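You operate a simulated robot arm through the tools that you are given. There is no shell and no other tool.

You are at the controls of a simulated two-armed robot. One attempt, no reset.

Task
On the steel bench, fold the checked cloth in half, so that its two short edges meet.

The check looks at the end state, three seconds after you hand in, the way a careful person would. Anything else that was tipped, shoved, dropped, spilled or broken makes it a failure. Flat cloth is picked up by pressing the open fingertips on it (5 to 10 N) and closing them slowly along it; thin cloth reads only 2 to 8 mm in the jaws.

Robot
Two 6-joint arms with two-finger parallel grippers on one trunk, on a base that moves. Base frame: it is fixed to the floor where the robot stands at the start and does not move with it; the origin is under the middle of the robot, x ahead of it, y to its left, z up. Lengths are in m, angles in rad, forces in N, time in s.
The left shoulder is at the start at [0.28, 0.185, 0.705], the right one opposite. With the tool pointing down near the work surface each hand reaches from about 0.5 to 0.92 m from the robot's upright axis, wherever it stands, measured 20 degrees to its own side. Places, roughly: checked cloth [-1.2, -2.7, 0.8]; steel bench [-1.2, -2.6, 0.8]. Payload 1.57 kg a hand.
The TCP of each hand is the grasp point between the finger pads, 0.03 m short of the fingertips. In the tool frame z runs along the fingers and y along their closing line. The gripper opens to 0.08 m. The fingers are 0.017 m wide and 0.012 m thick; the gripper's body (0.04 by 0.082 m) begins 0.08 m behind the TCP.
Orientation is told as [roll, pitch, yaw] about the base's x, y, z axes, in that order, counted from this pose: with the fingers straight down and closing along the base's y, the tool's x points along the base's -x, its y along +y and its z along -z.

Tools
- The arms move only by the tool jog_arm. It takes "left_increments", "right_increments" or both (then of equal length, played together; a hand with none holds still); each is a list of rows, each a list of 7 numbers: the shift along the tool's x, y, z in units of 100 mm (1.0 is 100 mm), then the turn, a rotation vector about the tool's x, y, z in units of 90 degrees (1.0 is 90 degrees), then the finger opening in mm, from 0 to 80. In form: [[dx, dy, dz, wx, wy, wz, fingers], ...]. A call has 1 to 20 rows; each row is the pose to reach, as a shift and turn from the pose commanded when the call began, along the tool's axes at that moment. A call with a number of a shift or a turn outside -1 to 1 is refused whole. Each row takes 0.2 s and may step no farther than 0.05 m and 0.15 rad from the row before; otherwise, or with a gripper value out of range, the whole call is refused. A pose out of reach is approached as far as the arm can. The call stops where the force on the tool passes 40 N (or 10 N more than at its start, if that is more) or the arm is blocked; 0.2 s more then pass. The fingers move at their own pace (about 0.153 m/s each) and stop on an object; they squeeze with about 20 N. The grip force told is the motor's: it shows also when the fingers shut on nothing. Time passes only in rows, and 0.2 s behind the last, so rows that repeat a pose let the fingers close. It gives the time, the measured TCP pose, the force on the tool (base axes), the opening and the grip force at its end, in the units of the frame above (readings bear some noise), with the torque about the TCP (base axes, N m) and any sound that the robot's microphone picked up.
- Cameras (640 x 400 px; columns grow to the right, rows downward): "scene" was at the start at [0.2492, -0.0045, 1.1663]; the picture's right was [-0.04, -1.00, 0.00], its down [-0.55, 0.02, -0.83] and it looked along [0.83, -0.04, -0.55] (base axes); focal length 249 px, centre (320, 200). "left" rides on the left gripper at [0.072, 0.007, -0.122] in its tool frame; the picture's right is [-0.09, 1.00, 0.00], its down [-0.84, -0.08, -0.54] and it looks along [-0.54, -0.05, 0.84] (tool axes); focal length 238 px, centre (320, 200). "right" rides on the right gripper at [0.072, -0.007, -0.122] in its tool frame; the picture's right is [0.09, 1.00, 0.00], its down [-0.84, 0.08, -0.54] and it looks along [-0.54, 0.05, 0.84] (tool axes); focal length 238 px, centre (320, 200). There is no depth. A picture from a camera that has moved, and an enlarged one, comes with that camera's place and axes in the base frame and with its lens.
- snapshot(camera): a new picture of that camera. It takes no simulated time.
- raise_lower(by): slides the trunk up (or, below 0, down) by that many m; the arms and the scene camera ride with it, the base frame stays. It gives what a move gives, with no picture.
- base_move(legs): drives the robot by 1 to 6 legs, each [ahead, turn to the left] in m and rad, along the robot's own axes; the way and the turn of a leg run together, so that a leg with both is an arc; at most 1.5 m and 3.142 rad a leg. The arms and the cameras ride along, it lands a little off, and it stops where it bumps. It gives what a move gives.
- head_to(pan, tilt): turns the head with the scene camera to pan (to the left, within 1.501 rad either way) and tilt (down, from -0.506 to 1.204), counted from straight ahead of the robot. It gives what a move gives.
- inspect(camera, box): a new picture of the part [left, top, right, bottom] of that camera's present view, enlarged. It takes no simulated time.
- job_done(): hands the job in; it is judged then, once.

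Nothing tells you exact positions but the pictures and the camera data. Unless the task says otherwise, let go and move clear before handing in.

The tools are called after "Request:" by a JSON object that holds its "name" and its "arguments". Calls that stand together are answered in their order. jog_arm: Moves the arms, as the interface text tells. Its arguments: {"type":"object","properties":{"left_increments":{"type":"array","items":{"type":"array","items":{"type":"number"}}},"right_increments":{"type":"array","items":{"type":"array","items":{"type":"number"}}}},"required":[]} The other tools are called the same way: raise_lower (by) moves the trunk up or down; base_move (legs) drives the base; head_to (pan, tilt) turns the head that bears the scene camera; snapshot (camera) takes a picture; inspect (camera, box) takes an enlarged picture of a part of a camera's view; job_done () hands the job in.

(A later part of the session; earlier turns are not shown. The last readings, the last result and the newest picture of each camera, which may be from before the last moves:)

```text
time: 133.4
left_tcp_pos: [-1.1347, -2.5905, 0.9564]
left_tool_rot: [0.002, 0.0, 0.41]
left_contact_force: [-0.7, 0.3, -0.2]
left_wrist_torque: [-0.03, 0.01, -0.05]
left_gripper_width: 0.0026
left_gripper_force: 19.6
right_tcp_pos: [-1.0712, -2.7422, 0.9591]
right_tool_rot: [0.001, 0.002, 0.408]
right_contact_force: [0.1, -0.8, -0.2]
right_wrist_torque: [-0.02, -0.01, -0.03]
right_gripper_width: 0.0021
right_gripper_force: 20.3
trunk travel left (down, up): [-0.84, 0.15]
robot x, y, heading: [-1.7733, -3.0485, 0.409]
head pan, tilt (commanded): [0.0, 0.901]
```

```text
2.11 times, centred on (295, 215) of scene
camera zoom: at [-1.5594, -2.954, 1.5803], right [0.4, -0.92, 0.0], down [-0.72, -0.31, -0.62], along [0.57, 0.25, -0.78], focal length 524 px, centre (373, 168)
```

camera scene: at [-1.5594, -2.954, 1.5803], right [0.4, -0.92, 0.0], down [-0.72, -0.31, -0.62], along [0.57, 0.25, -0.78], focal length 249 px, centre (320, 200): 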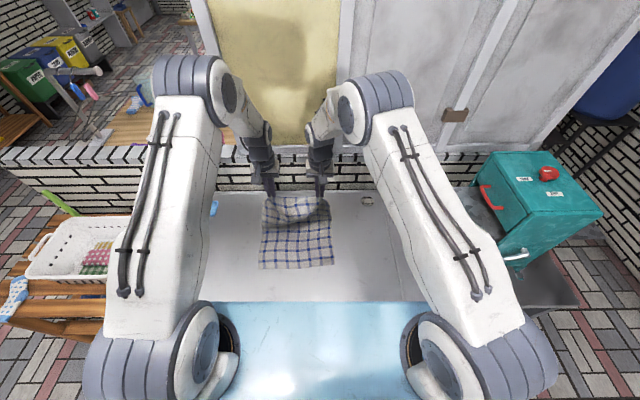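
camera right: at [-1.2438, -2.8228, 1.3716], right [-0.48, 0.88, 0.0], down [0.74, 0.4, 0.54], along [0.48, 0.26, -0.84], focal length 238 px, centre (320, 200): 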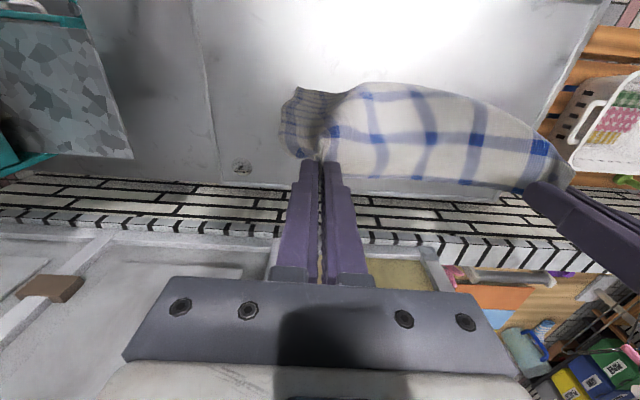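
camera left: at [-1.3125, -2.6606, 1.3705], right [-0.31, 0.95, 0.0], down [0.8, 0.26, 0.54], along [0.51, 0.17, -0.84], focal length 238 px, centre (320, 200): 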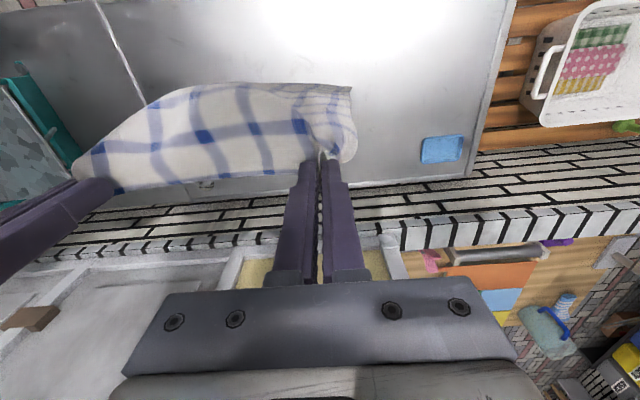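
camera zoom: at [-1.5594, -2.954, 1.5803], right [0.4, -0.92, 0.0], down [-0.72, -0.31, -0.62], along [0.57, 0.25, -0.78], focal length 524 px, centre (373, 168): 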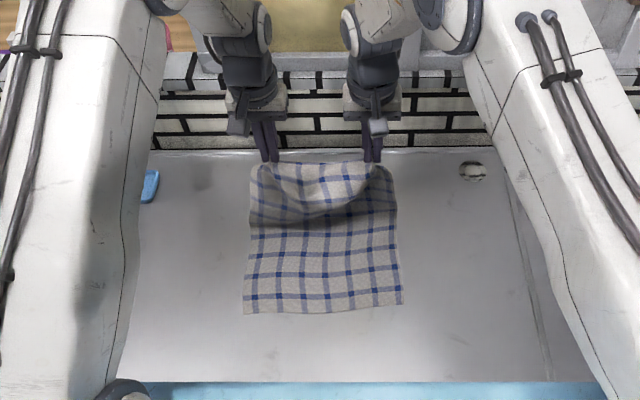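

The lay-down works well, but as held the gripped edge faces away from me, so it would flip when set down on the near side. It will lie flat naturally if the fold is made the other way round, with the lower edge at the far side. I peel the cloth back up by reversing the path.

Request:
{"name": "jog_arm", "arguments": {"left_increments": [[0.2, 0, -0.2, 0, 0, 0, 0], [0.4, 0, -0.4, 0, 0, 0, 0], [0.6, 0, -0.6, 0, 0, 0, 0], [0.8, 0, -0.8, 0, 0, 0, 0], [1.0, 0, -1.0, 0, 0, 0, 0]], "right_increments": [[0.2, 0, -0.2, 0, 0, 0, 0], [0.4, 0, -0.4, 0, 0, 0, 0], [0.6, 0, -0.6, 0, 0, 0, 0], [0.8, 0, -0.8, 0, 0, 0, 0], [1.0, 0, -1.0, 0, 0, 0, 0]]}}

Request:
{"name": "jog_arm", "arguments": {"left_increments": [[0.13, 0, -0.2, 0, 0, 0, 0], [0.26, 0, -0.4, 0, 0, 0, 0], [0.4, 0, -0.6, 0, 0, 0, 0], [0.5, 0, -0.8, 0, 0, 0, 0]], "right_increments": [[0.13, 0, -0.2, 0, 0, 0, 0], [0.26, 0, -0.4, 0, 0, 0, 0], [0.4, 0, -0.6, 0, 0, 0, 0], [0.5, 0, -0.8, 0, 0, 0, 0]]}}

Request:
{"name": "raise_lower", "arguments": {"by": 0.1}}

Request:
{"name": "snapshot", "arguments": {"camera": "scene"}}

```text
time: 134.6
left_tcp_pos: [-1.2276, -2.6318, 1.0585]
left_tool_rot: [0.0, -0.002, 0.411]
left_contact_force: [0.3, 0.6, -0.4]
left_wrist_torque: [-0.01, 0.04, 0.0]
left_gripper_width: 0.0026
left_gripper_force: 19.9
right_tcp_pos: [-1.1656, -2.7819, 1.0607]
right_tool_rot: [0.0, 0.0, 0.409]
right_contact_force: [0.5, -1.0, 0.1]
right_wrist_torque: [-0.01, -0.02, 0.0]
right_gripper_width: 0.002
right_gripper_force: 20.5
trunk travel left (down, up): [-0.84, 0.15]
robot x, y, heading: [-1.7766, -3.0453, 0.414]
head pan, tilt (commanded): [0.0, 0.901]
```

```text
time: 135.6
left_tcp_pos: [-1.2729, -2.6518, 1.1368]
left_tool_rot: [-0.001, 0.004, 0.41]
left_contact_force: [0.6, -0.2, -1.0]
left_wrist_torque: [-0.04, 0.0, -0.02]
left_gripper_width: 0.0025
left_gripper_force: 20.0
right_tcp_pos: [-1.2083, -2.7991, 1.1403]
right_tool_rot: [-0.001, 0.0, 0.408]
right_contact_force: [0.4, 0.4, 0.0]
right_wrist_torque: [-0.01, 0.0, 0.0]
right_gripper_width: 0.0026
right_gripper_force: 19.7
trunk travel left (down, up): [-0.84, 0.15]
robot x, y, heading: [-1.7777, -3.0487, 0.411]
head pan, tilt (commanded): [0.0, 0.901]
```

```text
time: 136.9
left_tcp_pos: [-1.2731, -2.6516, 1.2373]
left_tool_rot: [-0.001, -0.001, 0.411]
left_contact_force: [-0.7, -0.5, 0.2]
left_wrist_torque: [-0.01, 0.03, 0.0]
left_gripper_width: 0.0024
left_gripper_force: 19.9
right_tcp_pos: [-1.2092, -2.8005, 1.2411]
right_tool_rot: [0.002, 0.0, 0.408]
right_contact_force: [-0.4, 0.4, -0.5]
right_wrist_torque: [-0.01, 0.0, -0.03]
right_gripper_width: 0.0025
right_gripper_force: 20.3
trunk travel left (down, up): [-0.94, 0.05]
robot x, y, heading: [-1.7767, -3.0495, 0.41]
head pan, tilt (commanded): [0.0, 0.901]
```

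```text
taken
camera scene: at [-1.5595, -2.954, 1.6803], right [0.4, -0.92, 0.0], down [-0.72, -0.31, -0.62], along [0.57, 0.25, -0.78], focal length 249 px, centre (320, 200)
```

scene: 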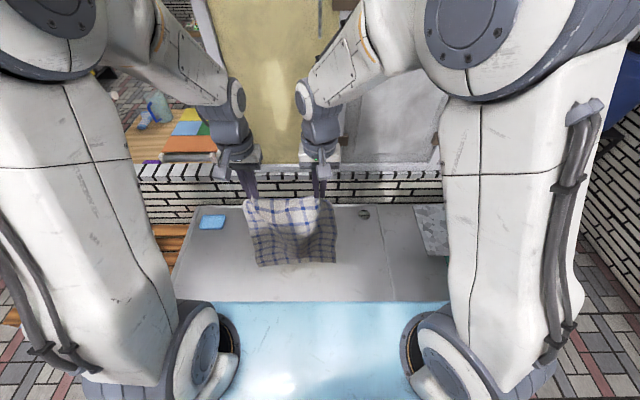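

Hanging freely again. I carry it forward over the far part of the bench.

Request:
{"name": "jog_arm", "arguments": {"left_increments": [[-0.2, 0, 0, 0, 0, 0, 0], [-0.4, 0, 0, 0, 0, 0, 0], [-0.6, 0, 0, 0, 0, 0, 0], [-0.8, 0, 0, 0, 0, 0, 0], [-1.0, 0, 0, 0, 0, 0, 0]], "right_increments": [[-0.2, 0, 0, 0, 0, 0, 0], [-0.4, 0, 0, 0, 0, 0, 0], [-0.6, 0, 0, 0, 0, 0, 0], [-0.8, 0, 0, 0, 0, 0, 0], [-1.0, 0, 0, 0, 0, 0, 0]]}}

Request:
{"name": "jog_arm", "arguments": {"left_increments": [[-0.15, 0, 0, 0, 0, 0, 0], [-0.3, 0, 0, 0, 0, 0, 0], [-0.45, 0, 0, 0, 0, 0, 0], [-0.6, 0, 0, 0, 0, 0, 0], [-0.7, 0, 0, 0, 0, 0, 0], [-0.75, 0, 0, 0, 0, 0, 0], [-0.75, 0, 0, 0, 0, 0, 0], [-0.75, 0, 0, 0, 0, 0, 0], [-0.75, 0, 0, 0, 0, 0, 0]], "right_increments": [[-0.15, 0, 0, 0, 0, 0, 0], [-0.3, 0, 0, 0, 0, 0, 0], [-0.45, 0, 0, 0, 0, 0, 0], [-0.6, 0, 0, 0, 0, 0, 0], [-0.7, 0, 0, 0, 0, 0, 0], [-0.75, 0, 0, 0, 0, 0, 0], [-0.75, 0, 0, 0, 0, 0, 0], [-0.75, 0, 0, 0, 0, 0, 0], [-0.75, 0, 0, 0, 0, 0, 0]]}}

Request:
{"name": "snapshot", "arguments": {"camera": "scene"}}

```text
time: 138.2
left_tcp_pos: [-1.1804, -2.6104, 1.2361]
left_tool_rot: [0.0, 0.0, 0.41]
left_contact_force: [-0.8, -0.6, 0.2]
left_wrist_torque: [0.02, -0.01, -0.03]
left_gripper_width: 0.0025
left_gripper_force: 20.1
right_tcp_pos: [-1.1165, -2.7612, 1.2413]
right_tool_rot: [-0.001, -0.001, 0.41]
right_contact_force: [-0.5, -0.2, -1.0]
right_wrist_torque: [-0.01, -0.03, 0.01]
right_gripper_width: 0.0023
right_gripper_force: 19.7
trunk travel left (down, up): [-0.94, 0.05]
robot x, y, heading: [-1.7748, -3.0483, 0.409]
head pan, tilt (commanded): [0.0, 0.901]
```

```text
time: 140.2
left_tcp_pos: [-1.1114, -2.5823, 1.2376]
left_tool_rot: [-0.001, 0.0, 0.41]
left_contact_force: [0.3, 0.0, -0.9]
left_wrist_torque: [0.0, 0.02, -0.03]
left_gripper_width: 0.0025
left_gripper_force: 20.3
right_tcp_pos: [-1.0485, -2.7309, 1.2404]
right_tool_rot: [0.001, 0.001, 0.41]
right_contact_force: [-0.1, 0.2, 0.7]
right_wrist_torque: [-0.02, 0.0, -0.04]
right_gripper_width: 0.0019
right_gripper_force: 20.1
trunk travel left (down, up): [-0.94, 0.05]
robot x, y, heading: [-1.7779, -3.0464, 0.411]
head pan, tilt (commanded): [0.0, 0.901]
```

```text
taken
camera scene: at [-1.5596, -2.9541, 1.6804], right [0.4, -0.92, 0.0], down [-0.72, -0.31, -0.62], along [0.57, 0.25, -0.78], focal length 249 px, centre (320, 200)
```

scene: 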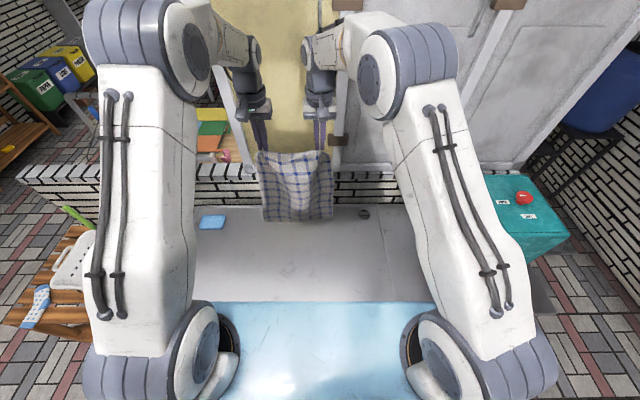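

Now the curtain hangs over the far part of the bench. I lower until its lower edge is about to touch.

Request:
{"name": "raise_lower", "arguments": {"by": -0.075}}

Request:
{"name": "inspect", "arguments": {"camera": "scene", "box": [190, 100, 400, 290]}}

```text
time: 141.3
left_tcp_pos: [-1.1112, -2.5837, 1.1631]
left_tool_rot: [0.0, 0.0, 0.41]
left_contact_force: [-1.3, -0.3, -0.1]
left_wrist_torque: [-0.02, -0.03, -0.01]
left_gripper_width: 0.0023
left_gripper_force: 20.1
right_tcp_pos: [-1.0485, -2.7299, 1.1642]
right_tool_rot: [0.0, -0.001, 0.409]
right_contact_force: [0.1, -0.7, 0.8]
right_wrist_torque: [-0.01, -0.04, -0.03]
right_gripper_width: 0.0022
right_gripper_force: 19.8
trunk travel left (down, up): [-0.865, 0.125]
robot x, y, heading: [-1.7776, -3.0486, 0.411]
head pan, tilt (commanded): [0.0, 0.901]
```

```text
2.11 times, centred on (295, 195) of scene
camera zoom: at [-1.5598, -2.9542, 1.6055], right [0.4, -0.92, 0.0], down [-0.72, -0.31, -0.62], along [0.57, 0.25, -0.78], focal length 524 px, centre (373, 210)
```

zoom: 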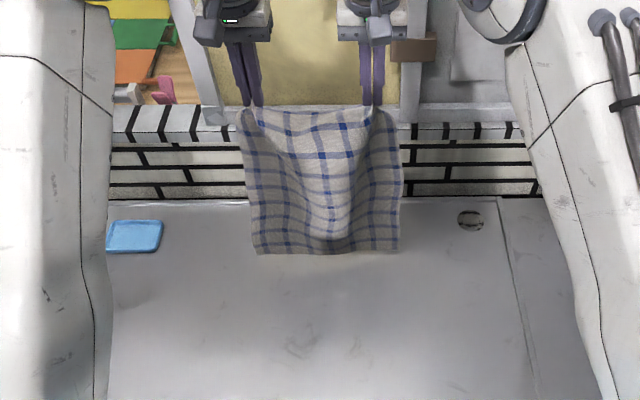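

The lower edge is right at the bench, about 0.81 m ahead and square. Now I lean the curtain toward me while lowering, so it lays down from the far edge.

Request:
{"name": "jog_arm", "arguments": {"left_increments": [[0.12, 0, 0.1, 0, 0, 0, 0], [0.24, 0, 0.2, 0, 0, 0, 0], [0.36, 0, 0.3, 0, 0, 0, 0], [0.48, 0, 0.4, 0, 0, 0, 0], [0.58, 0, 0.5, 0, 0, 0, 0], [0.58, 0, 0.5, 0, 0, 0, 0]], "right_increments": [[0.12, 0, 0.1, 0, 0, 0, 0], [0.24, 0, 0.2, 0, 0, 0, 0], [0.36, 0, 0.3, 0, 0, 0, 0], [0.48, 0, 0.4, 0, 0, 0, 0], [0.58, 0, 0.5, 0, 0, 0, 0], [0.58, 0, 0.5, 0, 0, 0, 0]]}}

Request:
{"name": "inspect", "arguments": {"camera": "scene", "box": [190, 100, 400, 290]}}

Request:
{"name": "snapshot", "arguments": {"camera": "left"}}

```text
time: 142.7
left_tcp_pos: [-1.1651, -2.6054, 1.1128]
left_tool_rot: [-0.001, -0.001, 0.409]
left_contact_force: [0.1, 0.7, -0.8]
left_wrist_torque: [0.0, -0.04, 0.0]
left_gripper_width: 0.0023
left_gripper_force: 19.6
right_tcp_pos: [-1.102, -2.7527, 1.1159]
right_tool_rot: [0.001, 0.001, 0.408]
right_contact_force: [0.0, 0.1, 0.2]
right_wrist_torque: [-0.01, 0.02, -0.01]
right_gripper_width: 0.0024
right_gripper_force: 19.8
trunk travel left (down, up): [-0.865, 0.125]
robot x, y, heading: [-1.778, -3.0469, 0.408]
head pan, tilt (commanded): [0.0, 0.901]
```

```text
2.11 times, centred on (295, 195) of scene
camera zoom: at [-1.5597, -2.9541, 1.6054], right [0.4, -0.92, 0.0], down [-0.72, -0.31, -0.62], along [0.57, 0.25, -0.78], focal length 524 px, centre (373, 210)
```

zoom: 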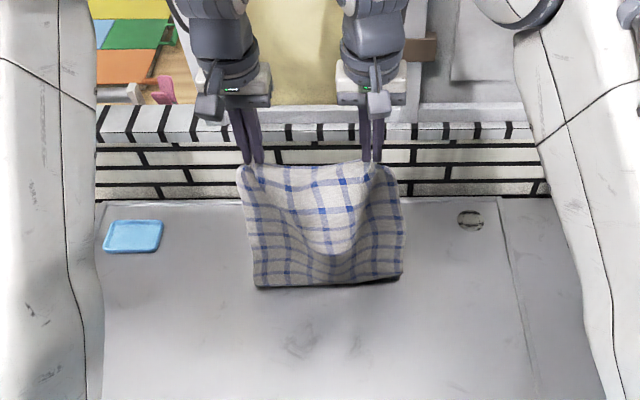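

```text
taken
camera left: at [-1.234, -2.6284, 1.234], right [-0.31, 0.95, 0.0], down [0.8, 0.26, 0.54], along [0.51, 0.17, -0.84], focal length 238 px, centre (320, 200)
```

left: 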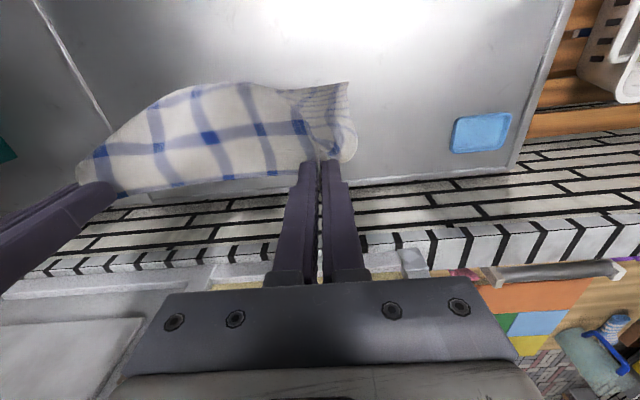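

The bottom is out of sight behind the leaning sheet; the first steps mirror what worked before. I continue back and down.

Request:
{"name": "jog_arm", "arguments": {"left_increments": [[0.08, 0, 0.13, 0, 0, 0, 0], [0.16, 0, 0.26, 0, 0, 0, 0], [0.24, 0, 0.39, 0, 0, 0, 0], [0.32, 0, 0.52, 0, 0, 0, 0], [0.4, 0, 0.65, 0, 0, 0, 0], [0.4, 0, 0.65, 0, 0, 0, 0]], "right_increments": [[0.08, 0, 0.13, 0, 0, 0, 0], [0.16, 0, 0.26, 0, 0, 0, 0], [0.24, 0, 0.39, 0, 0, 0, 0], [0.32, 0, 0.52, 0, 0, 0, 0], [0.4, 0, 0.65, 0, 0, 0, 0], [0.4, 0, 0.65, 0, 0, 0, 0]]}}

Request:
{"name": "inspect", "arguments": {"camera": "scene", "box": [190, 100, 400, 290]}}

Request:
{"name": "snapshot", "arguments": {"camera": "left"}}

```text
time: 144.1
left_tcp_pos: [-1.2011, -2.6219, 1.0467]
left_tool_rot: [0.0, 0.0, 0.411]
left_contact_force: [-0.1, -0.4, -0.4]
left_wrist_torque: [0.01, 0.0, 0.0]
left_gripper_width: 0.0023
left_gripper_force: 19.9
right_tcp_pos: [-1.1376, -2.7695, 1.0502]
right_tool_rot: [0.0, -0.001, 0.407]
right_contact_force: [-0.9, 0.5, 0.9]
right_wrist_torque: [0.0, -0.01, -0.01]
right_gripper_width: 0.0024
right_gripper_force: 20.3
trunk travel left (down, up): [-0.865, 0.125]
robot x, y, heading: [-1.7777, -3.0457, 0.409]
head pan, tilt (commanded): [0.0, 0.901]
```

```text
2.11 times, centred on (295, 195) of scene
camera zoom: at [-1.5596, -2.9541, 1.6054], right [0.4, -0.92, 0.0], down [-0.72, -0.31, -0.62], along [0.57, 0.25, -0.78], focal length 524 px, centre (373, 210)
```

zoom: 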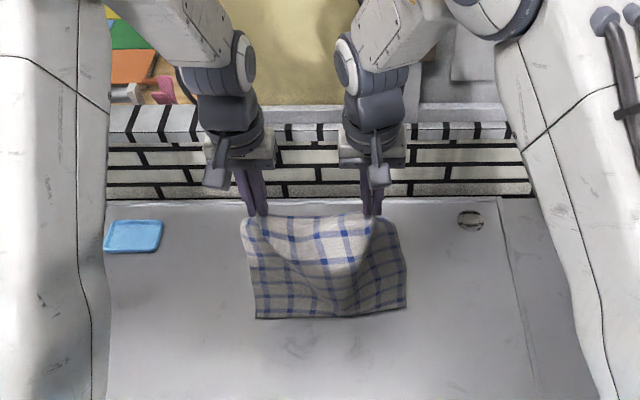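

```text
taken
camera left: at [-1.2707, -2.6444, 1.1685], right [-0.31, 0.95, 0.0], down [0.8, 0.26, 0.54], along [0.51, 0.17, -0.84], focal length 238 px, centre (320, 200)
```

left: 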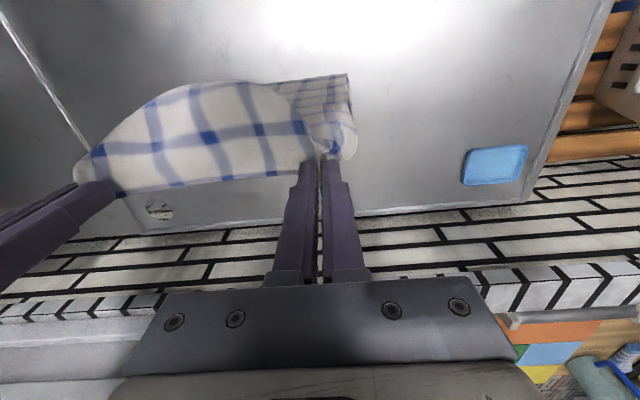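

Still hidden behind the sheet; I keep going back and down, after which the far part should come into view.

Request:
{"name": "jog_arm", "arguments": {"left_increments": [[0.1, 0, 0.12, 0, 0, 0, 0], [0.2, 0, 0.24, 0, 0, 0, 0], [0.3, 0, 0.36, 0, 0, 0, 0], [0.4, 0, 0.48, 0, 0, 0, 0], [0.5, 0, 0.6, 0, 0, 0, 0], [0.5, 0, 0.6, 0, 0, 0, 0]], "right_increments": [[0.1, 0, 0.12, 0, 0, 0, 0], [0.2, 0, 0.24, 0, 0, 0, 0], [0.3, 0, 0.36, 0, 0, 0, 0], [0.4, 0, 0.48, 0, 0, 0, 0], [0.5, 0, 0.6, 0, 0, 0, 0], [0.5, 0, 0.6, 0, 0, 0, 0]]}}

Request:
{"name": "inspect", "arguments": {"camera": "scene", "box": [190, 120, 400, 310]}}

Request:
{"name": "snapshot", "arguments": {"camera": "right"}}

```text
time: 145.5
left_tcp_pos: [-1.2488, -2.6404, 0.9886]
left_tool_rot: [0.001, 0.0, 0.409]
left_contact_force: [0.4, 0.3, -0.7]
left_wrist_torque: [-0.02, 0.02, -0.02]
left_gripper_width: 0.0024
left_gripper_force: 19.9
right_tcp_pos: [-1.1836, -2.7908, 0.9889]
right_tool_rot: [0.0, 0.001, 0.408]
right_contact_force: [0.5, -0.2, 0.8]
right_wrist_torque: [0.01, 0.02, -0.03]
right_gripper_width: 0.0023
right_gripper_force: 19.8
trunk travel left (down, up): [-0.865, 0.125]
robot x, y, heading: [-1.7768, -3.0467, 0.413]
head pan, tilt (commanded): [0.0, 0.901]
```

```text
2.11 times, centred on (295, 215) of scene
camera zoom: at [-1.5596, -2.9541, 1.6054], right [0.4, -0.92, 0.0], down [-0.72, -0.31, -0.62], along [0.57, 0.25, -0.78], focal length 524 px, centre (373, 168)
```

zoom: 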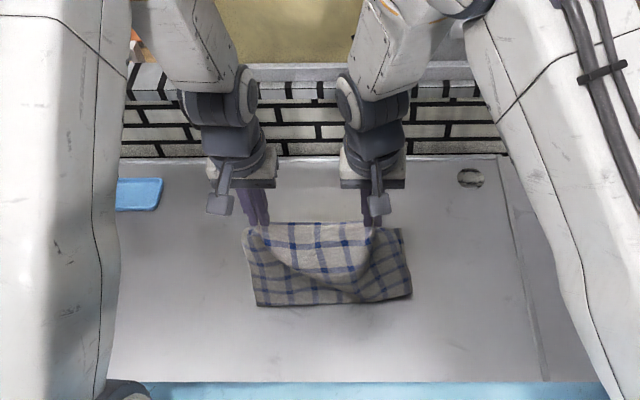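

```text
taken
camera right: at [-1.2478, -2.824, 1.1117], right [-0.48, 0.88, 0.0], down [0.74, 0.4, 0.54], along [0.48, 0.26, -0.84], focal length 238 px, centre (320, 200)
```

right: 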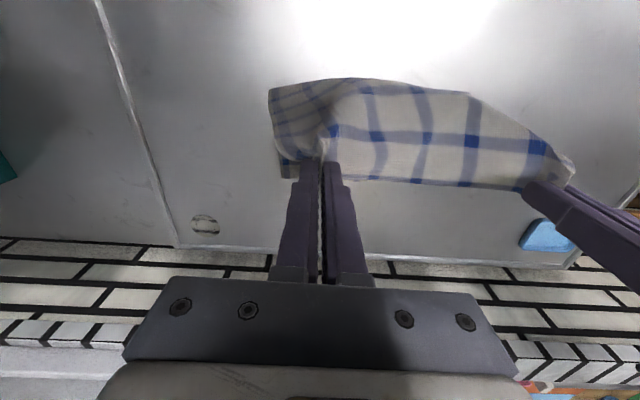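

A bit of the laid far corner shows beside the right finger, at about 0.765 m ahead, so it is laying correctly. One more step back and down to reach the halfway line.

Request:
{"name": "jog_arm", "arguments": {"left_increments": [[0.1, 0, 0.1, 0, 0, 0, 0], [0.2, 0, 0.2, 0, 0, 0, 0], [0.3, 0, 0.3, 0, 0, 0, 0], [0.4, 0, 0.4, 0, 0, 0, 0], [0.4, 0, 0.4, 0, 0, 0, 0]], "right_increments": [[0.1, 0, 0.1, 0, 0, 0, 0], [0.2, 0, 0.2, 0, 0, 0, 0], [0.3, 0, 0.3, 0, 0, 0, 0], [0.4, 0, 0.4, 0, 0, 0, 0], [0.4, 0, 0.4, 0, 0, 0, 0]]}}

Request:
{"name": "inspect", "arguments": {"camera": "scene", "box": [190, 120, 400, 310]}}

Request:
{"name": "snapshot", "arguments": {"camera": "right"}}

Request:
{"name": "snapshot", "arguments": {"camera": "left"}}

```text
time: 146.7
left_tcp_pos: [-1.285, -2.6573, 0.9459]
left_tool_rot: [0.0, -0.001, 0.41]
left_contact_force: [0.6, -0.4, -0.1]
left_wrist_torque: [0.01, 0.01, -0.01]
left_gripper_width: 0.0026
left_gripper_force: 20.1
right_tcp_pos: [-1.2206, -2.8059, 0.95]
right_tool_rot: [0.0, 0.0, 0.409]
right_contact_force: [-0.1, -0.3, 0.6]
right_wrist_torque: [0.02, -0.04, -0.03]
right_gripper_width: 0.0023
right_gripper_force: 19.9
trunk travel left (down, up): [-0.865, 0.125]
robot x, y, heading: [-1.7745, -3.0448, 0.411]
head pan, tilt (commanded): [0.0, 0.901]
```

```text
2.11 times, centred on (295, 215) of scene
camera zoom: at [-1.5596, -2.9541, 1.6054], right [0.4, -0.92, 0.0], down [-0.72, -0.31, -0.62], along [0.57, 0.25, -0.78], focal length 524 px, centre (373, 168)
```

zoom: 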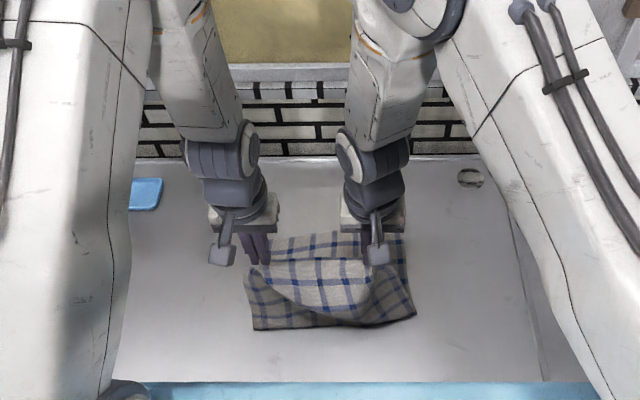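

```text
taken
camera right: at [-1.2848, -2.8397, 1.072], right [-0.48, 0.88, 0.0], down [0.74, 0.4, 0.54], along [0.48, 0.26, -0.84], focal length 238 px, centre (320, 200)
```

right: 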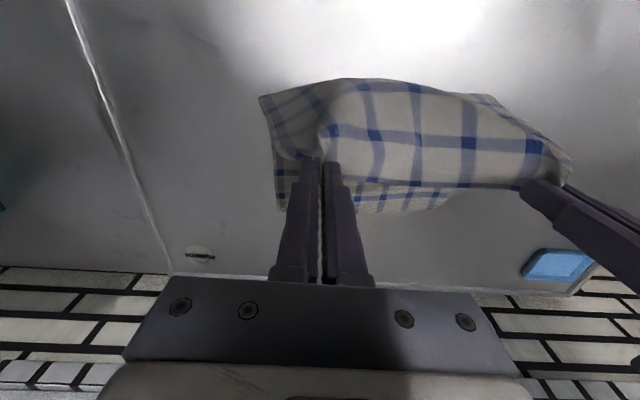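

```text
taken
camera left: at [-1.3537, -2.6795, 1.0691], right [-0.31, 0.95, 0.0], down [0.8, 0.26, 0.54], along [0.51, 0.17, -0.84], focal length 238 px, centre (320, 200)
```

left: 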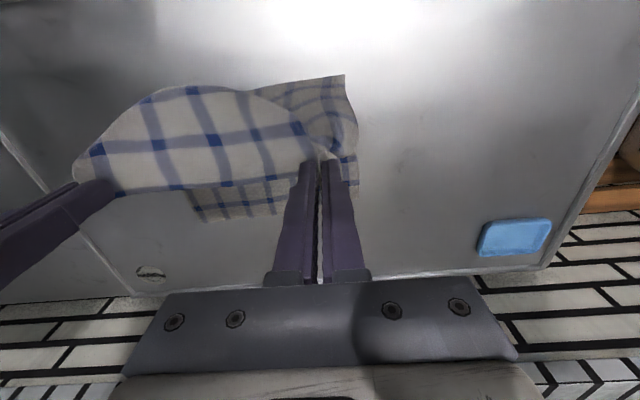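

Now the laid far part is visible behind the hands. I zoom in to locate its far edge precisely.

Request:
{"name": "inspect", "arguments": {"camera": "scene", "box": [240, 205, 360, 285]}}

```text
5.00 times, centred on (300, 245) of scene
camera zoom: at [-1.5596, -2.9541, 1.6054], right [0.4, -0.92, 0.0], down [-0.72, -0.31, -0.62], along [0.57, 0.25, -0.78], focal length 1244 px, centre (420, -25)
```

zoom: 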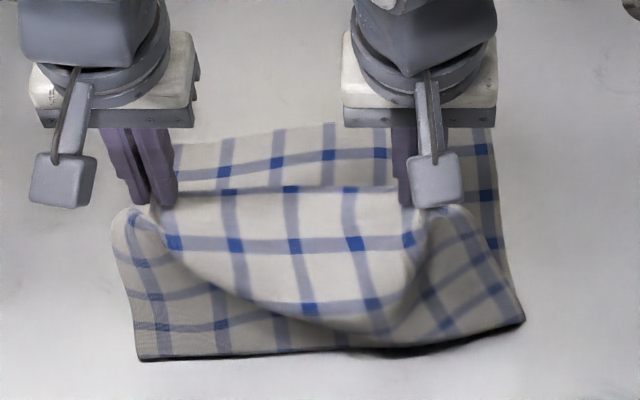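

The far edge lies from about [0.73, +0.21] to [0.77, -0.05] in my frame (ahead, left), turned by about 10 degrees; slightly less than half is laid. I lay a bit more by moving back and down once more, with the left hand going slightly farther.

Request:
{"name": "jog_arm", "arguments": {"left_increments": [[0.12, 0, 0.09, 0, 0, 0, 0], [0.24, 0, 0.18, 0, 0, 0, 0], [0.36, 0, 0.27, 0, 0, 0, 0], [0.48, 0, 0.35, 0, 0, 0, 0], [0.48, 0, 0.35, 0, 0, 0, 0]], "right_increments": [[0.08, 0, 0.08, 0, 0, 0, 0], [0.16, 0, 0.16, 0, 0, 0, 0], [0.24, 0, 0.24, 0, 0, 0, 0], [0.3, 0, 0.32, 0, 0, 0, 0], [0.3, 0, 0.35, 0, 0, 0, 0]]}}

Request:
{"name": "inspect", "arguments": {"camera": "scene", "box": [240, 205, 360, 285]}}

Request:
{"name": "snapshot", "arguments": {"camera": "left"}}

Request:
{"name": "snapshot", "arguments": {"camera": "right"}}

```text
time: 147.9
left_tcp_pos: [-1.3283, -2.6777, 0.9126]
left_tool_rot: [0.001, -0.001, 0.41]
left_contact_force: [-0.2, -1.0, -0.5]
left_wrist_torque: [-0.02, 0.01, -0.03]
left_gripper_width: 0.0024
left_gripper_force: 19.6
right_tcp_pos: [-1.2493, -2.8173, 0.9141]
right_tool_rot: [0.0, 0.0, 0.408]
right_contact_force: [-0.9, 0.1, -0.1]
right_wrist_torque: [-0.03, 0.01, -0.01]
right_gripper_width: 0.0024
right_gripper_force: 20.0
trunk travel left (down, up): [-0.865, 0.125]
robot x, y, heading: [-1.7768, -3.049, 0.41]
head pan, tilt (commanded): [0.0, 0.901]
```

```text
5.00 times, centred on (300, 245) of scene
camera zoom: at [-1.5596, -2.9541, 1.6054], right [0.4, -0.92, 0.0], down [-0.72, -0.31, -0.62], along [0.57, 0.25, -0.78], focal length 1244 px, centre (420, -25)
```

zoom: 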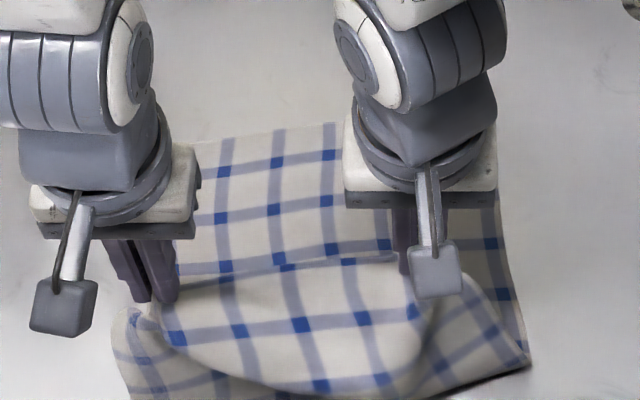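

```text
taken
camera left: at [-1.3975, -2.6999, 1.0346], right [-0.31, 0.95, 0.0], down [0.8, 0.26, 0.54], along [0.51, 0.17, -0.84], focal length 238 px, centre (320, 200)
```

left: 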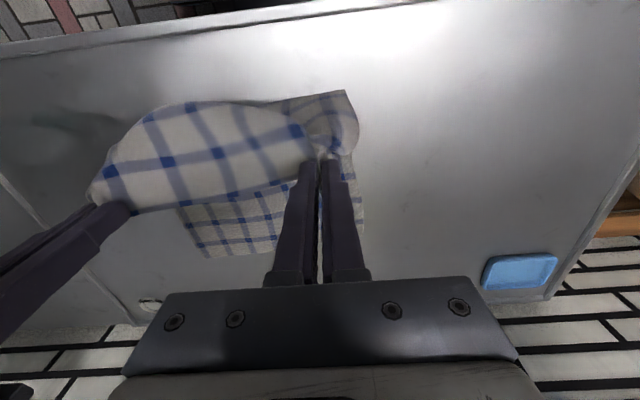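

```text
taken
camera right: at [-1.312, -2.8517, 1.0368], right [-0.48, 0.88, 0.0], down [0.74, 0.4, 0.54], along [0.48, 0.26, -0.84], focal length 238 px, centre (320, 200)
```

right: 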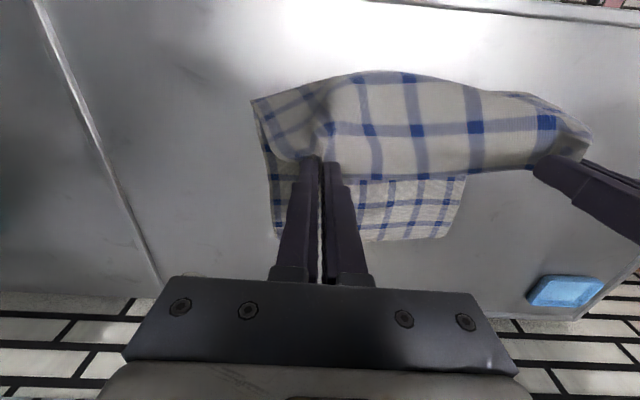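

About half is laid now: the far edge runs from [0.735, +0.212] to [0.766, -0.051], and the crease is about 0.2 m nearer. I now swing the held edge forward over it in an arc, turning the hands slightly to match the far edge.

Request:
{"name": "jog_arm", "arguments": {"left_increments": [[-0.17, 0, -0.03, 0, 0, -0.015, 0], [-0.34, 0, -0.05, 0, 0, -0.03, 0], [-0.51, 0, -0.03, 0, 0, -0.045, 0], [-0.68, 0, 0.02, 0, 0, -0.06, 0], [-0.85, 0, 0.07, 0, 0, -0.075, 0], [-0.98, 0.01, 0.12, 0, 0, -0.075, 0]], "right_increments": [[-0.17, 0, -0.03, 0, 0, -0.015, 0], [-0.34, 0, -0.05, 0, 0, -0.03, 0], [-0.51, 0, -0.03, 0, 0, -0.045, 0], [-0.68, 0, 0.02, 0, 0, -0.06, 0], [-0.85, -0.01, 0.07, 0, 0, -0.075, 0], [-0.99, -0.02, 0.12, 0, 0, -0.075, 0]]}}

Request:
{"name": "snapshot", "arguments": {"camera": "scene"}}

Request:
{"name": "inspect", "arguments": {"camera": "scene", "box": [220, 195, 370, 295]}}

```text
time: 149.3
left_tcp_pos: [-1.2381, -2.6355, 0.9001]
left_tool_rot: [0.0, 0.0, 0.529]
left_contact_force: [0.3, 1.1, -0.1]
left_wrist_torque: [-0.01, 0.0, -0.02]
left_gripper_width: 0.0026
left_gripper_force: 20.2
right_tcp_pos: [-1.157, -2.7811, 0.9031]
right_tool_rot: [0.0, 0.001, 0.527]
right_contact_force: [0.3, 0.0, -0.4]
right_wrist_torque: [0.02, -0.01, 0.02]
right_gripper_width: 0.0021
right_gripper_force: 20.5
trunk travel left (down, up): [-0.865, 0.125]
robot x, y, heading: [-1.7766, -3.0449, 0.41]
head pan, tilt (commanded): [0.0, 0.901]
```

```text
taken
camera scene: at [-1.5597, -2.9541, 1.6054], right [0.4, -0.92, 0.0], down [-0.72, -0.31, -0.62], along [0.57, 0.25, -0.78], focal length 249 px, centre (320, 200)
```

scene: 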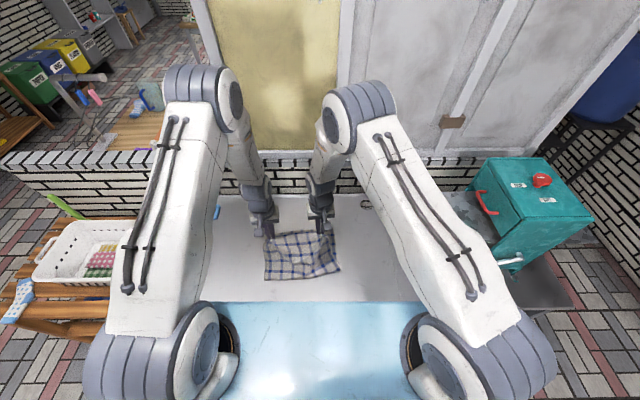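

```text
4.00 times, centred on (295, 245) of scene
camera zoom: at [-1.5597, -2.9541, 1.6054], right [0.4, -0.92, 0.0], down [-0.72, -0.31, -0.62], along [0.57, 0.25, -0.78], focal length 995 px, centre (420, 20)
```

zoom: 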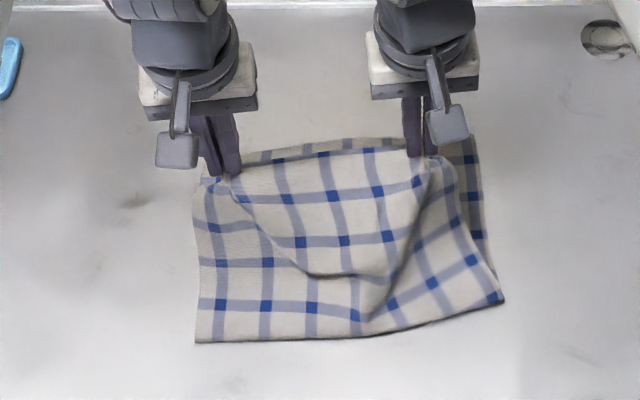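

The top layer is swinging over nicely. I continue forward a bit, then lower with the trunk.

Request:
{"name": "jog_arm", "arguments": {"left_increments": [[-0.17, -0.02, 0.05, 0, 0, 0, 0], [-0.34, -0.04, 0.12, 0, 0, 0, 0], [-0.48, -0.057, 0.22, 0, 0, 0, 0]], "right_increments": [[-0.17, -0.02, 0.05, 0, 0, 0, 0], [-0.34, -0.04, 0.12, 0, 0, 0, 0], [-0.5, -0.059, 0.25, 0, 0, 0, 0]]}}

Request:
{"name": "raise_lower", "arguments": {"by": -0.055}}

Request:
{"name": "inspect", "arguments": {"camera": "scene", "box": [220, 175, 370, 275]}}

Request:
{"name": "snapshot", "arguments": {"camera": "left"}}

Request:
{"name": "snapshot", "arguments": {"camera": "right"}}

```text
time: 150.1
left_tcp_pos: [-1.1946, -2.6161, 0.8788]
left_tool_rot: [-0.002, 0.0, 0.527]
left_contact_force: [-0.1, 1.2, 0.1]
left_wrist_torque: [-0.01, 0.0, -0.05]
left_gripper_width: 0.0028
left_gripper_force: 20.3
right_tcp_pos: [-1.1107, -2.7621, 0.8766]
right_tool_rot: [0.0, 0.0, 0.527]
right_contact_force: [-0.8, -0.1, 0.6]
right_wrist_torque: [-0.01, 0.01, 0.0]
right_gripper_width: 0.0022
right_gripper_force: 19.6
trunk travel left (down, up): [-0.865, 0.125]
robot x, y, heading: [-1.7781, -3.0502, 0.411]
head pan, tilt (commanded): [0.0, 0.901]
```

```text
time: 151.0
left_tcp_pos: [-1.194, -2.6165, 0.8237]
left_tool_rot: [0.0, 0.001, 0.527]
left_contact_force: [0.2, 0.0, 0.7]
left_wrist_torque: [0.02, 0.02, -0.02]
left_gripper_width: 0.0028
left_gripper_force: 20.3
right_tcp_pos: [-1.1104, -2.7613, 0.823]
right_tool_rot: [-0.001, 0.002, 0.526]
right_contact_force: [-0.1, 0.6, -0.1]
right_wrist_torque: [0.0, 0.0, -0.02]
right_gripper_width: 0.0026
right_gripper_force: 20.0
trunk travel left (down, up): [-0.81, 0.18]
robot x, y, heading: [-1.7774, -3.0478, 0.407]
head pan, tilt (commanded): [0.0, 0.901]
```

```text
4.00 times, centred on (295, 225) of scene
camera zoom: at [-1.5598, -2.9542, 1.5504], right [0.4, -0.92, 0.0], down [-0.72, -0.31, -0.62], along [0.57, 0.25, -0.78], focal length 995 px, centre (420, 100)
```

zoom: 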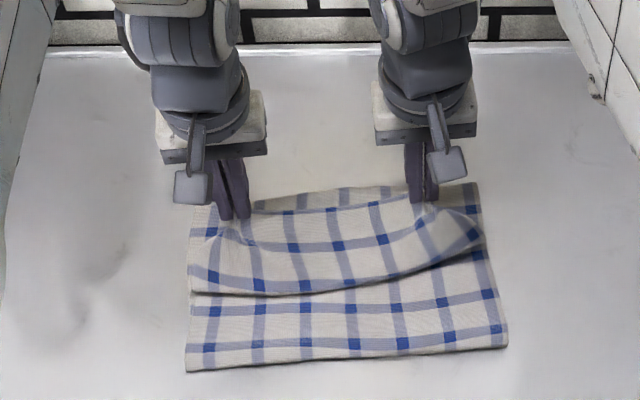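

```text
taken
camera left: at [-1.26, -2.6476, 0.9458], right [-0.42, 0.91, 0.0], down [0.76, 0.35, 0.54], along [0.49, 0.23, -0.84], focal length 238 px, centre (320, 200)
```

left: 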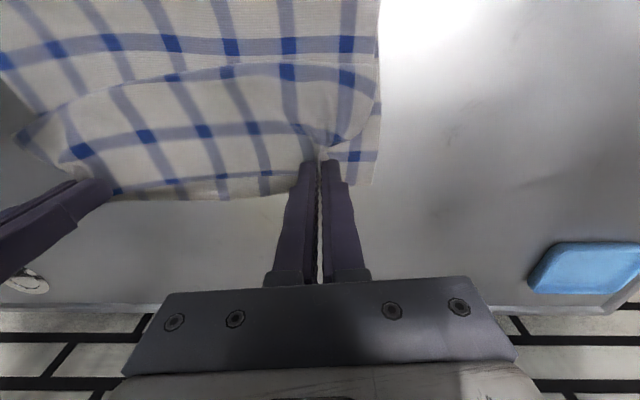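

```text
taken
camera right: at [-1.1699, -2.8025, 0.945], right [-0.58, 0.81, 0.0], down [0.68, 0.49, 0.54], along [0.44, 0.31, -0.84], focal length 238 px, centre (320, 200)
```

right: 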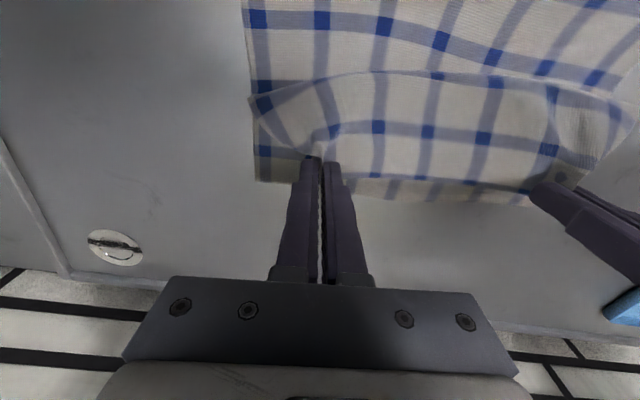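

The held edge is now 4 cm above the bench and about 3 cm short of the far edge, well aligned sideways. I make the last forward move and lower to just above the cloth.

Request:
{"name": "jog_arm", "arguments": {"left_increments": [[-0.12, -0.01, 0.1, 0, 0, 0, 0], [-0.24, -0.03, 0.2, 0, 0, 0, 0], [-0.33, -0.04, 0.29, 0, 0, 0, 0], [-0.33, -0.04, 0.35, 0, 0, 0, 0]], "right_increments": [[-0.1, -0.01, 0.1, 0, 0, 0, 0], [-0.2, -0.03, 0.2, 0, 0, 0, 0], [-0.28, -0.04, 0.29, 0, 0, 0, 0], [-0.28, -0.04, 0.35, 0, 0, 0, 0]]}}

Request:
{"name": "snapshot", "arguments": {"camera": "left"}}

Request:
{"name": "snapshot", "arguments": {"camera": "right"}}

Request:
{"name": "inspect", "arguments": {"camera": "scene", "box": [220, 175, 370, 275]}}

```text
time: 152.0
left_tcp_pos: [-1.164, -2.6045, 0.7891]
left_tool_rot: [-0.003, -0.001, 0.526]
left_contact_force: [-0.4, 0.2, 0.5]
left_wrist_torque: [0.02, 0.03, -0.04]
left_gripper_width: 0.0023
left_gripper_force: 20.3
right_tcp_pos: [-1.0843, -2.7507, 0.7868]
right_tool_rot: [0.0, 0.002, 0.527]
right_contact_force: [0.1, 0.2, 0.3]
right_wrist_torque: [-0.01, -0.01, -0.05]
right_gripper_width: 0.0023
right_gripper_force: 20.3
trunk travel left (down, up): [-0.81, 0.18]
robot x, y, heading: [-1.7786, -3.0511, 0.409]
head pan, tilt (commanded): [0.0, 0.901]
```

```text
taken
camera left: at [-1.2296, -2.634, 0.9111], right [-0.42, 0.91, 0.0], down [0.76, 0.35, 0.54], along [0.49, 0.23, -0.84], focal length 238 px, centre (320, 200)
```

left: 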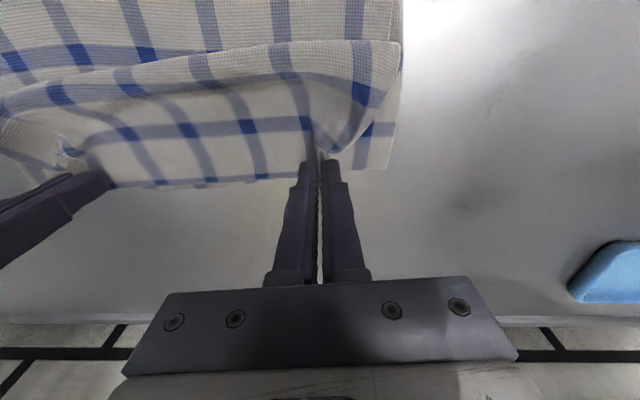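

```text
taken
camera right: at [-1.1431, -2.7923, 0.909], right [-0.58, 0.81, 0.0], down [0.68, 0.49, 0.54], along [0.44, 0.31, -0.84], focal length 238 px, centre (320, 200)
```

right: 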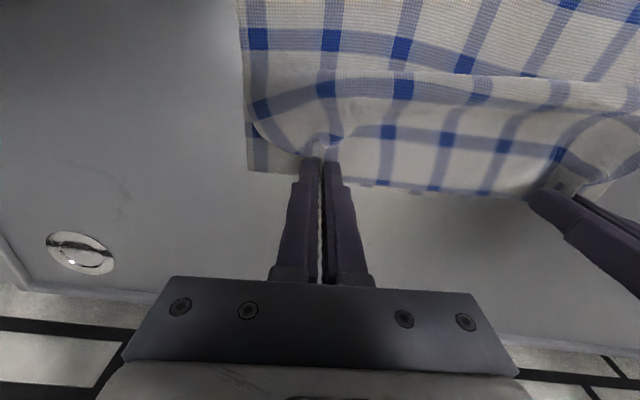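

```text
4.00 times, centred on (295, 225) of scene
camera zoom: at [-1.5596, -2.9541, 1.5504], right [0.4, -0.92, 0.0], down [-0.72, -0.31, -0.62], along [0.57, 0.25, -0.78], focal length 995 px, centre (420, 100)
```

zoom: 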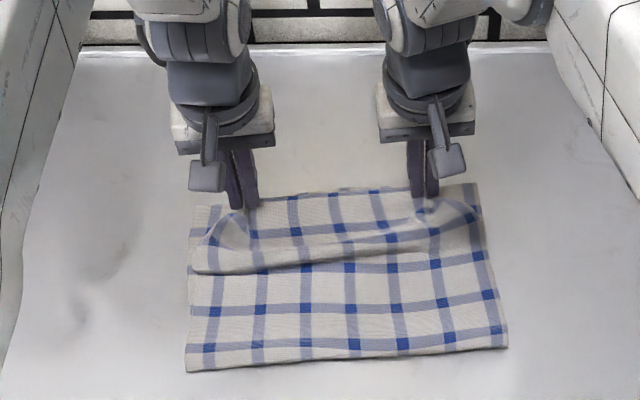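

The held edge sits within about 3 mm of the far edge on both sides. I lower gently until both hands press lightly on the cloth.

Request:
{"name": "jog_arm", "arguments": {"left_increments": [[0.02, 0, 0.03, 0, 0, 0, 0], [0.02, 0, 0.05, 0, 0, 0, 0]], "right_increments": [[0, 0, 0.015, 0, 0, 0, 0], [0, 0, 0.03, 0, 0, 0, 0]]}}

```text
time: 152.6
left_tcp_pos: [-1.1658, -2.604, 0.7839]
left_tool_rot: [0.001, 0.0, 0.526]
left_contact_force: [0.8, -0.6, 0.2]
left_wrist_torque: [0.0, 0.01, -0.01]
left_gripper_width: 0.0024
left_gripper_force: 20.4
right_tcp_pos: [-1.0853, -2.7518, 0.7844]
right_tool_rot: [0.0, 0.0, 0.527]
right_contact_force: [0.7, 0.8, 0.7]
right_wrist_torque: [-0.01, 0.01, 0.01]
right_gripper_width: 0.0024
right_gripper_force: 19.8
trunk travel left (down, up): [-0.81, 0.18]
robot x, y, heading: [-1.7763, -3.049, 0.411]
head pan, tilt (commanded): [0.0, 0.901]
```

No contact yet; another 1.5 mm each.

Request:
{"name": "jog_arm", "arguments": {"left_increments": [[0, 0, 0.008, 0, 0, 0, 0], [0, 0, 0.015, 0, 0, 0, 0]], "right_increments": [[0, 0, 0.01, 0, 0, 0, 0], [0, 0, 0.02, 0, 0, 0, 0]]}}

```text
time: 153.2
left_tcp_pos: [-1.1642, -2.604, 0.7814]
left_tool_rot: [-0.001, 0.0, 0.528]
left_contact_force: [-1.1, 0.3, 6.9]
left_wrist_torque: [0.0, 0.03, -0.05]
left_gripper_width: 0.0026
left_gripper_force: 20.1
right_tcp_pos: [-1.0847, -2.7521, 0.7835]
right_tool_rot: [0.0, -0.003, 0.527]
right_contact_force: [-1.1, -0.5, 1.4]
right_wrist_torque: [0.01, -0.02, -0.05]
right_gripper_width: 0.0022
right_gripper_force: 20.0
trunk travel left (down, up): [-0.81, 0.18]
robot x, y, heading: [-1.774, -3.0447, 0.415]
head pan, tilt (commanded): [0.0, 0.901]
```

The left hand presses at 7 N, the right only 1.4 N; I lower the right a touch more.

Request:
{"name": "jog_arm", "arguments": {"right_increments": [[0, 0, 0.006, 0, 0, 0, 0], [0, 0, 0.012, 0, 0, 0, 0]]}}

```text
time: 153.8
left_tcp_pos: [-1.1649, -2.6062, 0.7827]
left_tool_rot: [0.001, -0.002, 0.527]
left_contact_force: [0.0, 0.4, 7.4]
left_wrist_torque: [0.03, 0.0, -0.04]
left_gripper_width: 0.0024
left_gripper_force: 19.6
right_tcp_pos: [-1.0843, -2.7499, 0.7826]
right_tool_rot: [0.0, -0.005, 0.527]
right_contact_force: [-0.3, -1.7, 13.6]
right_wrist_torque: [-0.05, -0.05, -0.05]
right_gripper_width: 0.0021
right_gripper_force: 20.2
trunk travel left (down, up): [-0.81, 0.18]
robot x, y, heading: [-1.7785, -3.0439, 0.411]
head pan, tilt (commanded): [0.0, 0.901]
```

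A little high on the right; I ease it off half a millimetre and then open both grippers slowly while pressing lightly, to spread the gathered cloth back out.

Request:
{"name": "jog_arm", "arguments": {"left_increments": [[0, 0, 0, 0, 0, 0, 0], [0, 0, 0, 0, 0, 0, 4], [0, 0, 0, 0, 0, 0, 7], [0, 0, 0, 0, 0, 0, 10], [0, 0, 0, 0, 0, 0, 13], [0, 0, 0, 0, 0, 0, 16], [0, 0, 0, 0, 0, 0, 19], [0, 0, 0, 0, 0, 0, 22], [0, 0, 0, 0, 0, 0, 25], [0, 0, 0, 0, 0, 0, 28], [0, 0, 0, 0, 0, 0, 31], [0, 0, 0, 0, 0, 0, 34], [0, 0, 0, 0, 0, 0, 34]], "right_increments": [[0, 0, -0.007, 0, 0, 0, 0], [0, 0, -0.007, 0, 0, 0, 4], [0, 0, -0.007, 0, 0, 0, 7], [0, 0, -0.007, 0, 0, 0, 10], [0, 0, -0.007, 0, 0, 0, 13], [0, 0, -0.007, 0, 0, 0, 16], [0, 0, -0.007, 0, 0, 0, 19], [0, 0, -0.007, 0, 0, 0, 22], [0, 0, -0.007, 0, 0, 0, 25], [0, 0, -0.007, 0, 0, 0, 28], [0, 0, -0.007, 0, 0, 0, 31], [0, 0, -0.007, 0, 0, 0, 34], [0, 0, -0.007, 0, 0, 0, 34]]}}

Request:
{"name": "inspect", "arguments": {"camera": "left", "box": [160, 60, 480, 260]}}

Request:
{"name": "inspect", "arguments": {"camera": "right", "box": [160, 60, 480, 260]}}

Request:
{"name": "inspect", "arguments": {"camera": "scene", "box": [220, 175, 370, 275]}}

```text
time: 156.6
left_tcp_pos: [-1.1673, -2.6055, 0.7826]
left_tool_rot: [0.0, 0.001, 0.525]
left_contact_force: [2.3, -2.6, 10.1]
left_wrist_torque: [0.04, 0.0, -0.01]
left_gripper_width: 0.0299
left_gripper_force: 0.0
right_tcp_pos: [-1.0854, -2.7508, 0.7825]
right_tool_rot: [0.0, -0.001, 0.527]
right_contact_force: [0.2, -0.3, 13.8]
right_wrist_torque: [0.04, -0.05, -0.04]
right_gripper_width: 0.0282
right_gripper_force: 0.1
trunk travel left (down, up): [-0.81, 0.18]
robot x, y, heading: [-1.7738, -3.0462, 0.406]
head pan, tilt (commanded): [0.0, 0.901]
```

```text
2.00 times, centred on (320, 160) of left
camera zoom: at [-1.2321, -2.6358, 0.9045], right [-0.42, 0.91, 0.0], down [0.76, 0.35, 0.54], along [0.49, 0.23, -0.84], focal length 477 px, centre (320, 280)
```

zoom: 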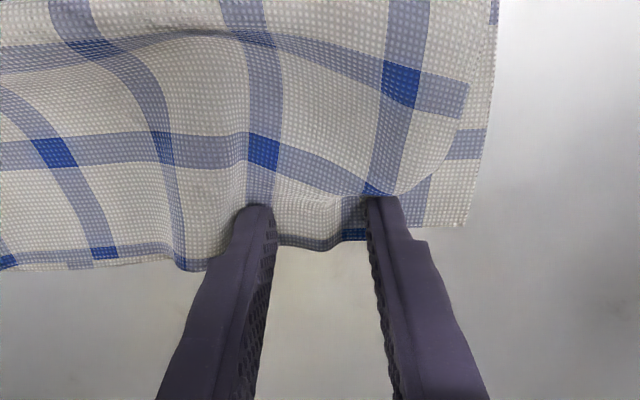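

```text
2.00 times, centred on (320, 160) of right
camera zoom: at [-1.1443, -2.7918, 0.9046], right [-0.58, 0.81, 0.0], down [0.68, 0.49, 0.54], along [0.44, 0.31, -0.84], focal length 477 px, centre (320, 280)
```

zoom: 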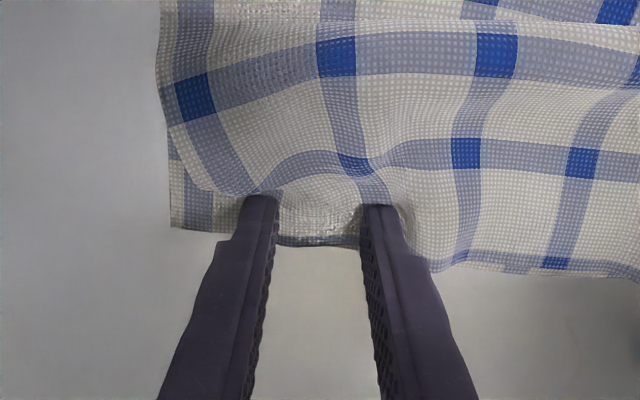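

```text
4.00 times, centred on (295, 225) of scene
camera zoom: at [-1.5605, -2.9548, 1.5506], right [0.4, -0.92, 0.0], down [-0.72, -0.31, -0.62], along [0.57, 0.25, -0.78], focal length 995 px, centre (420, 100)
```

zoom: 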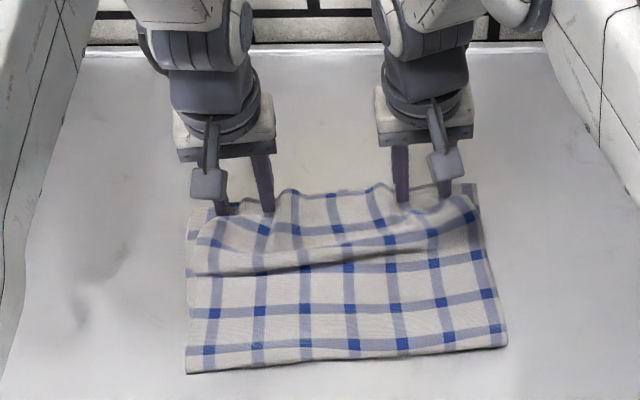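

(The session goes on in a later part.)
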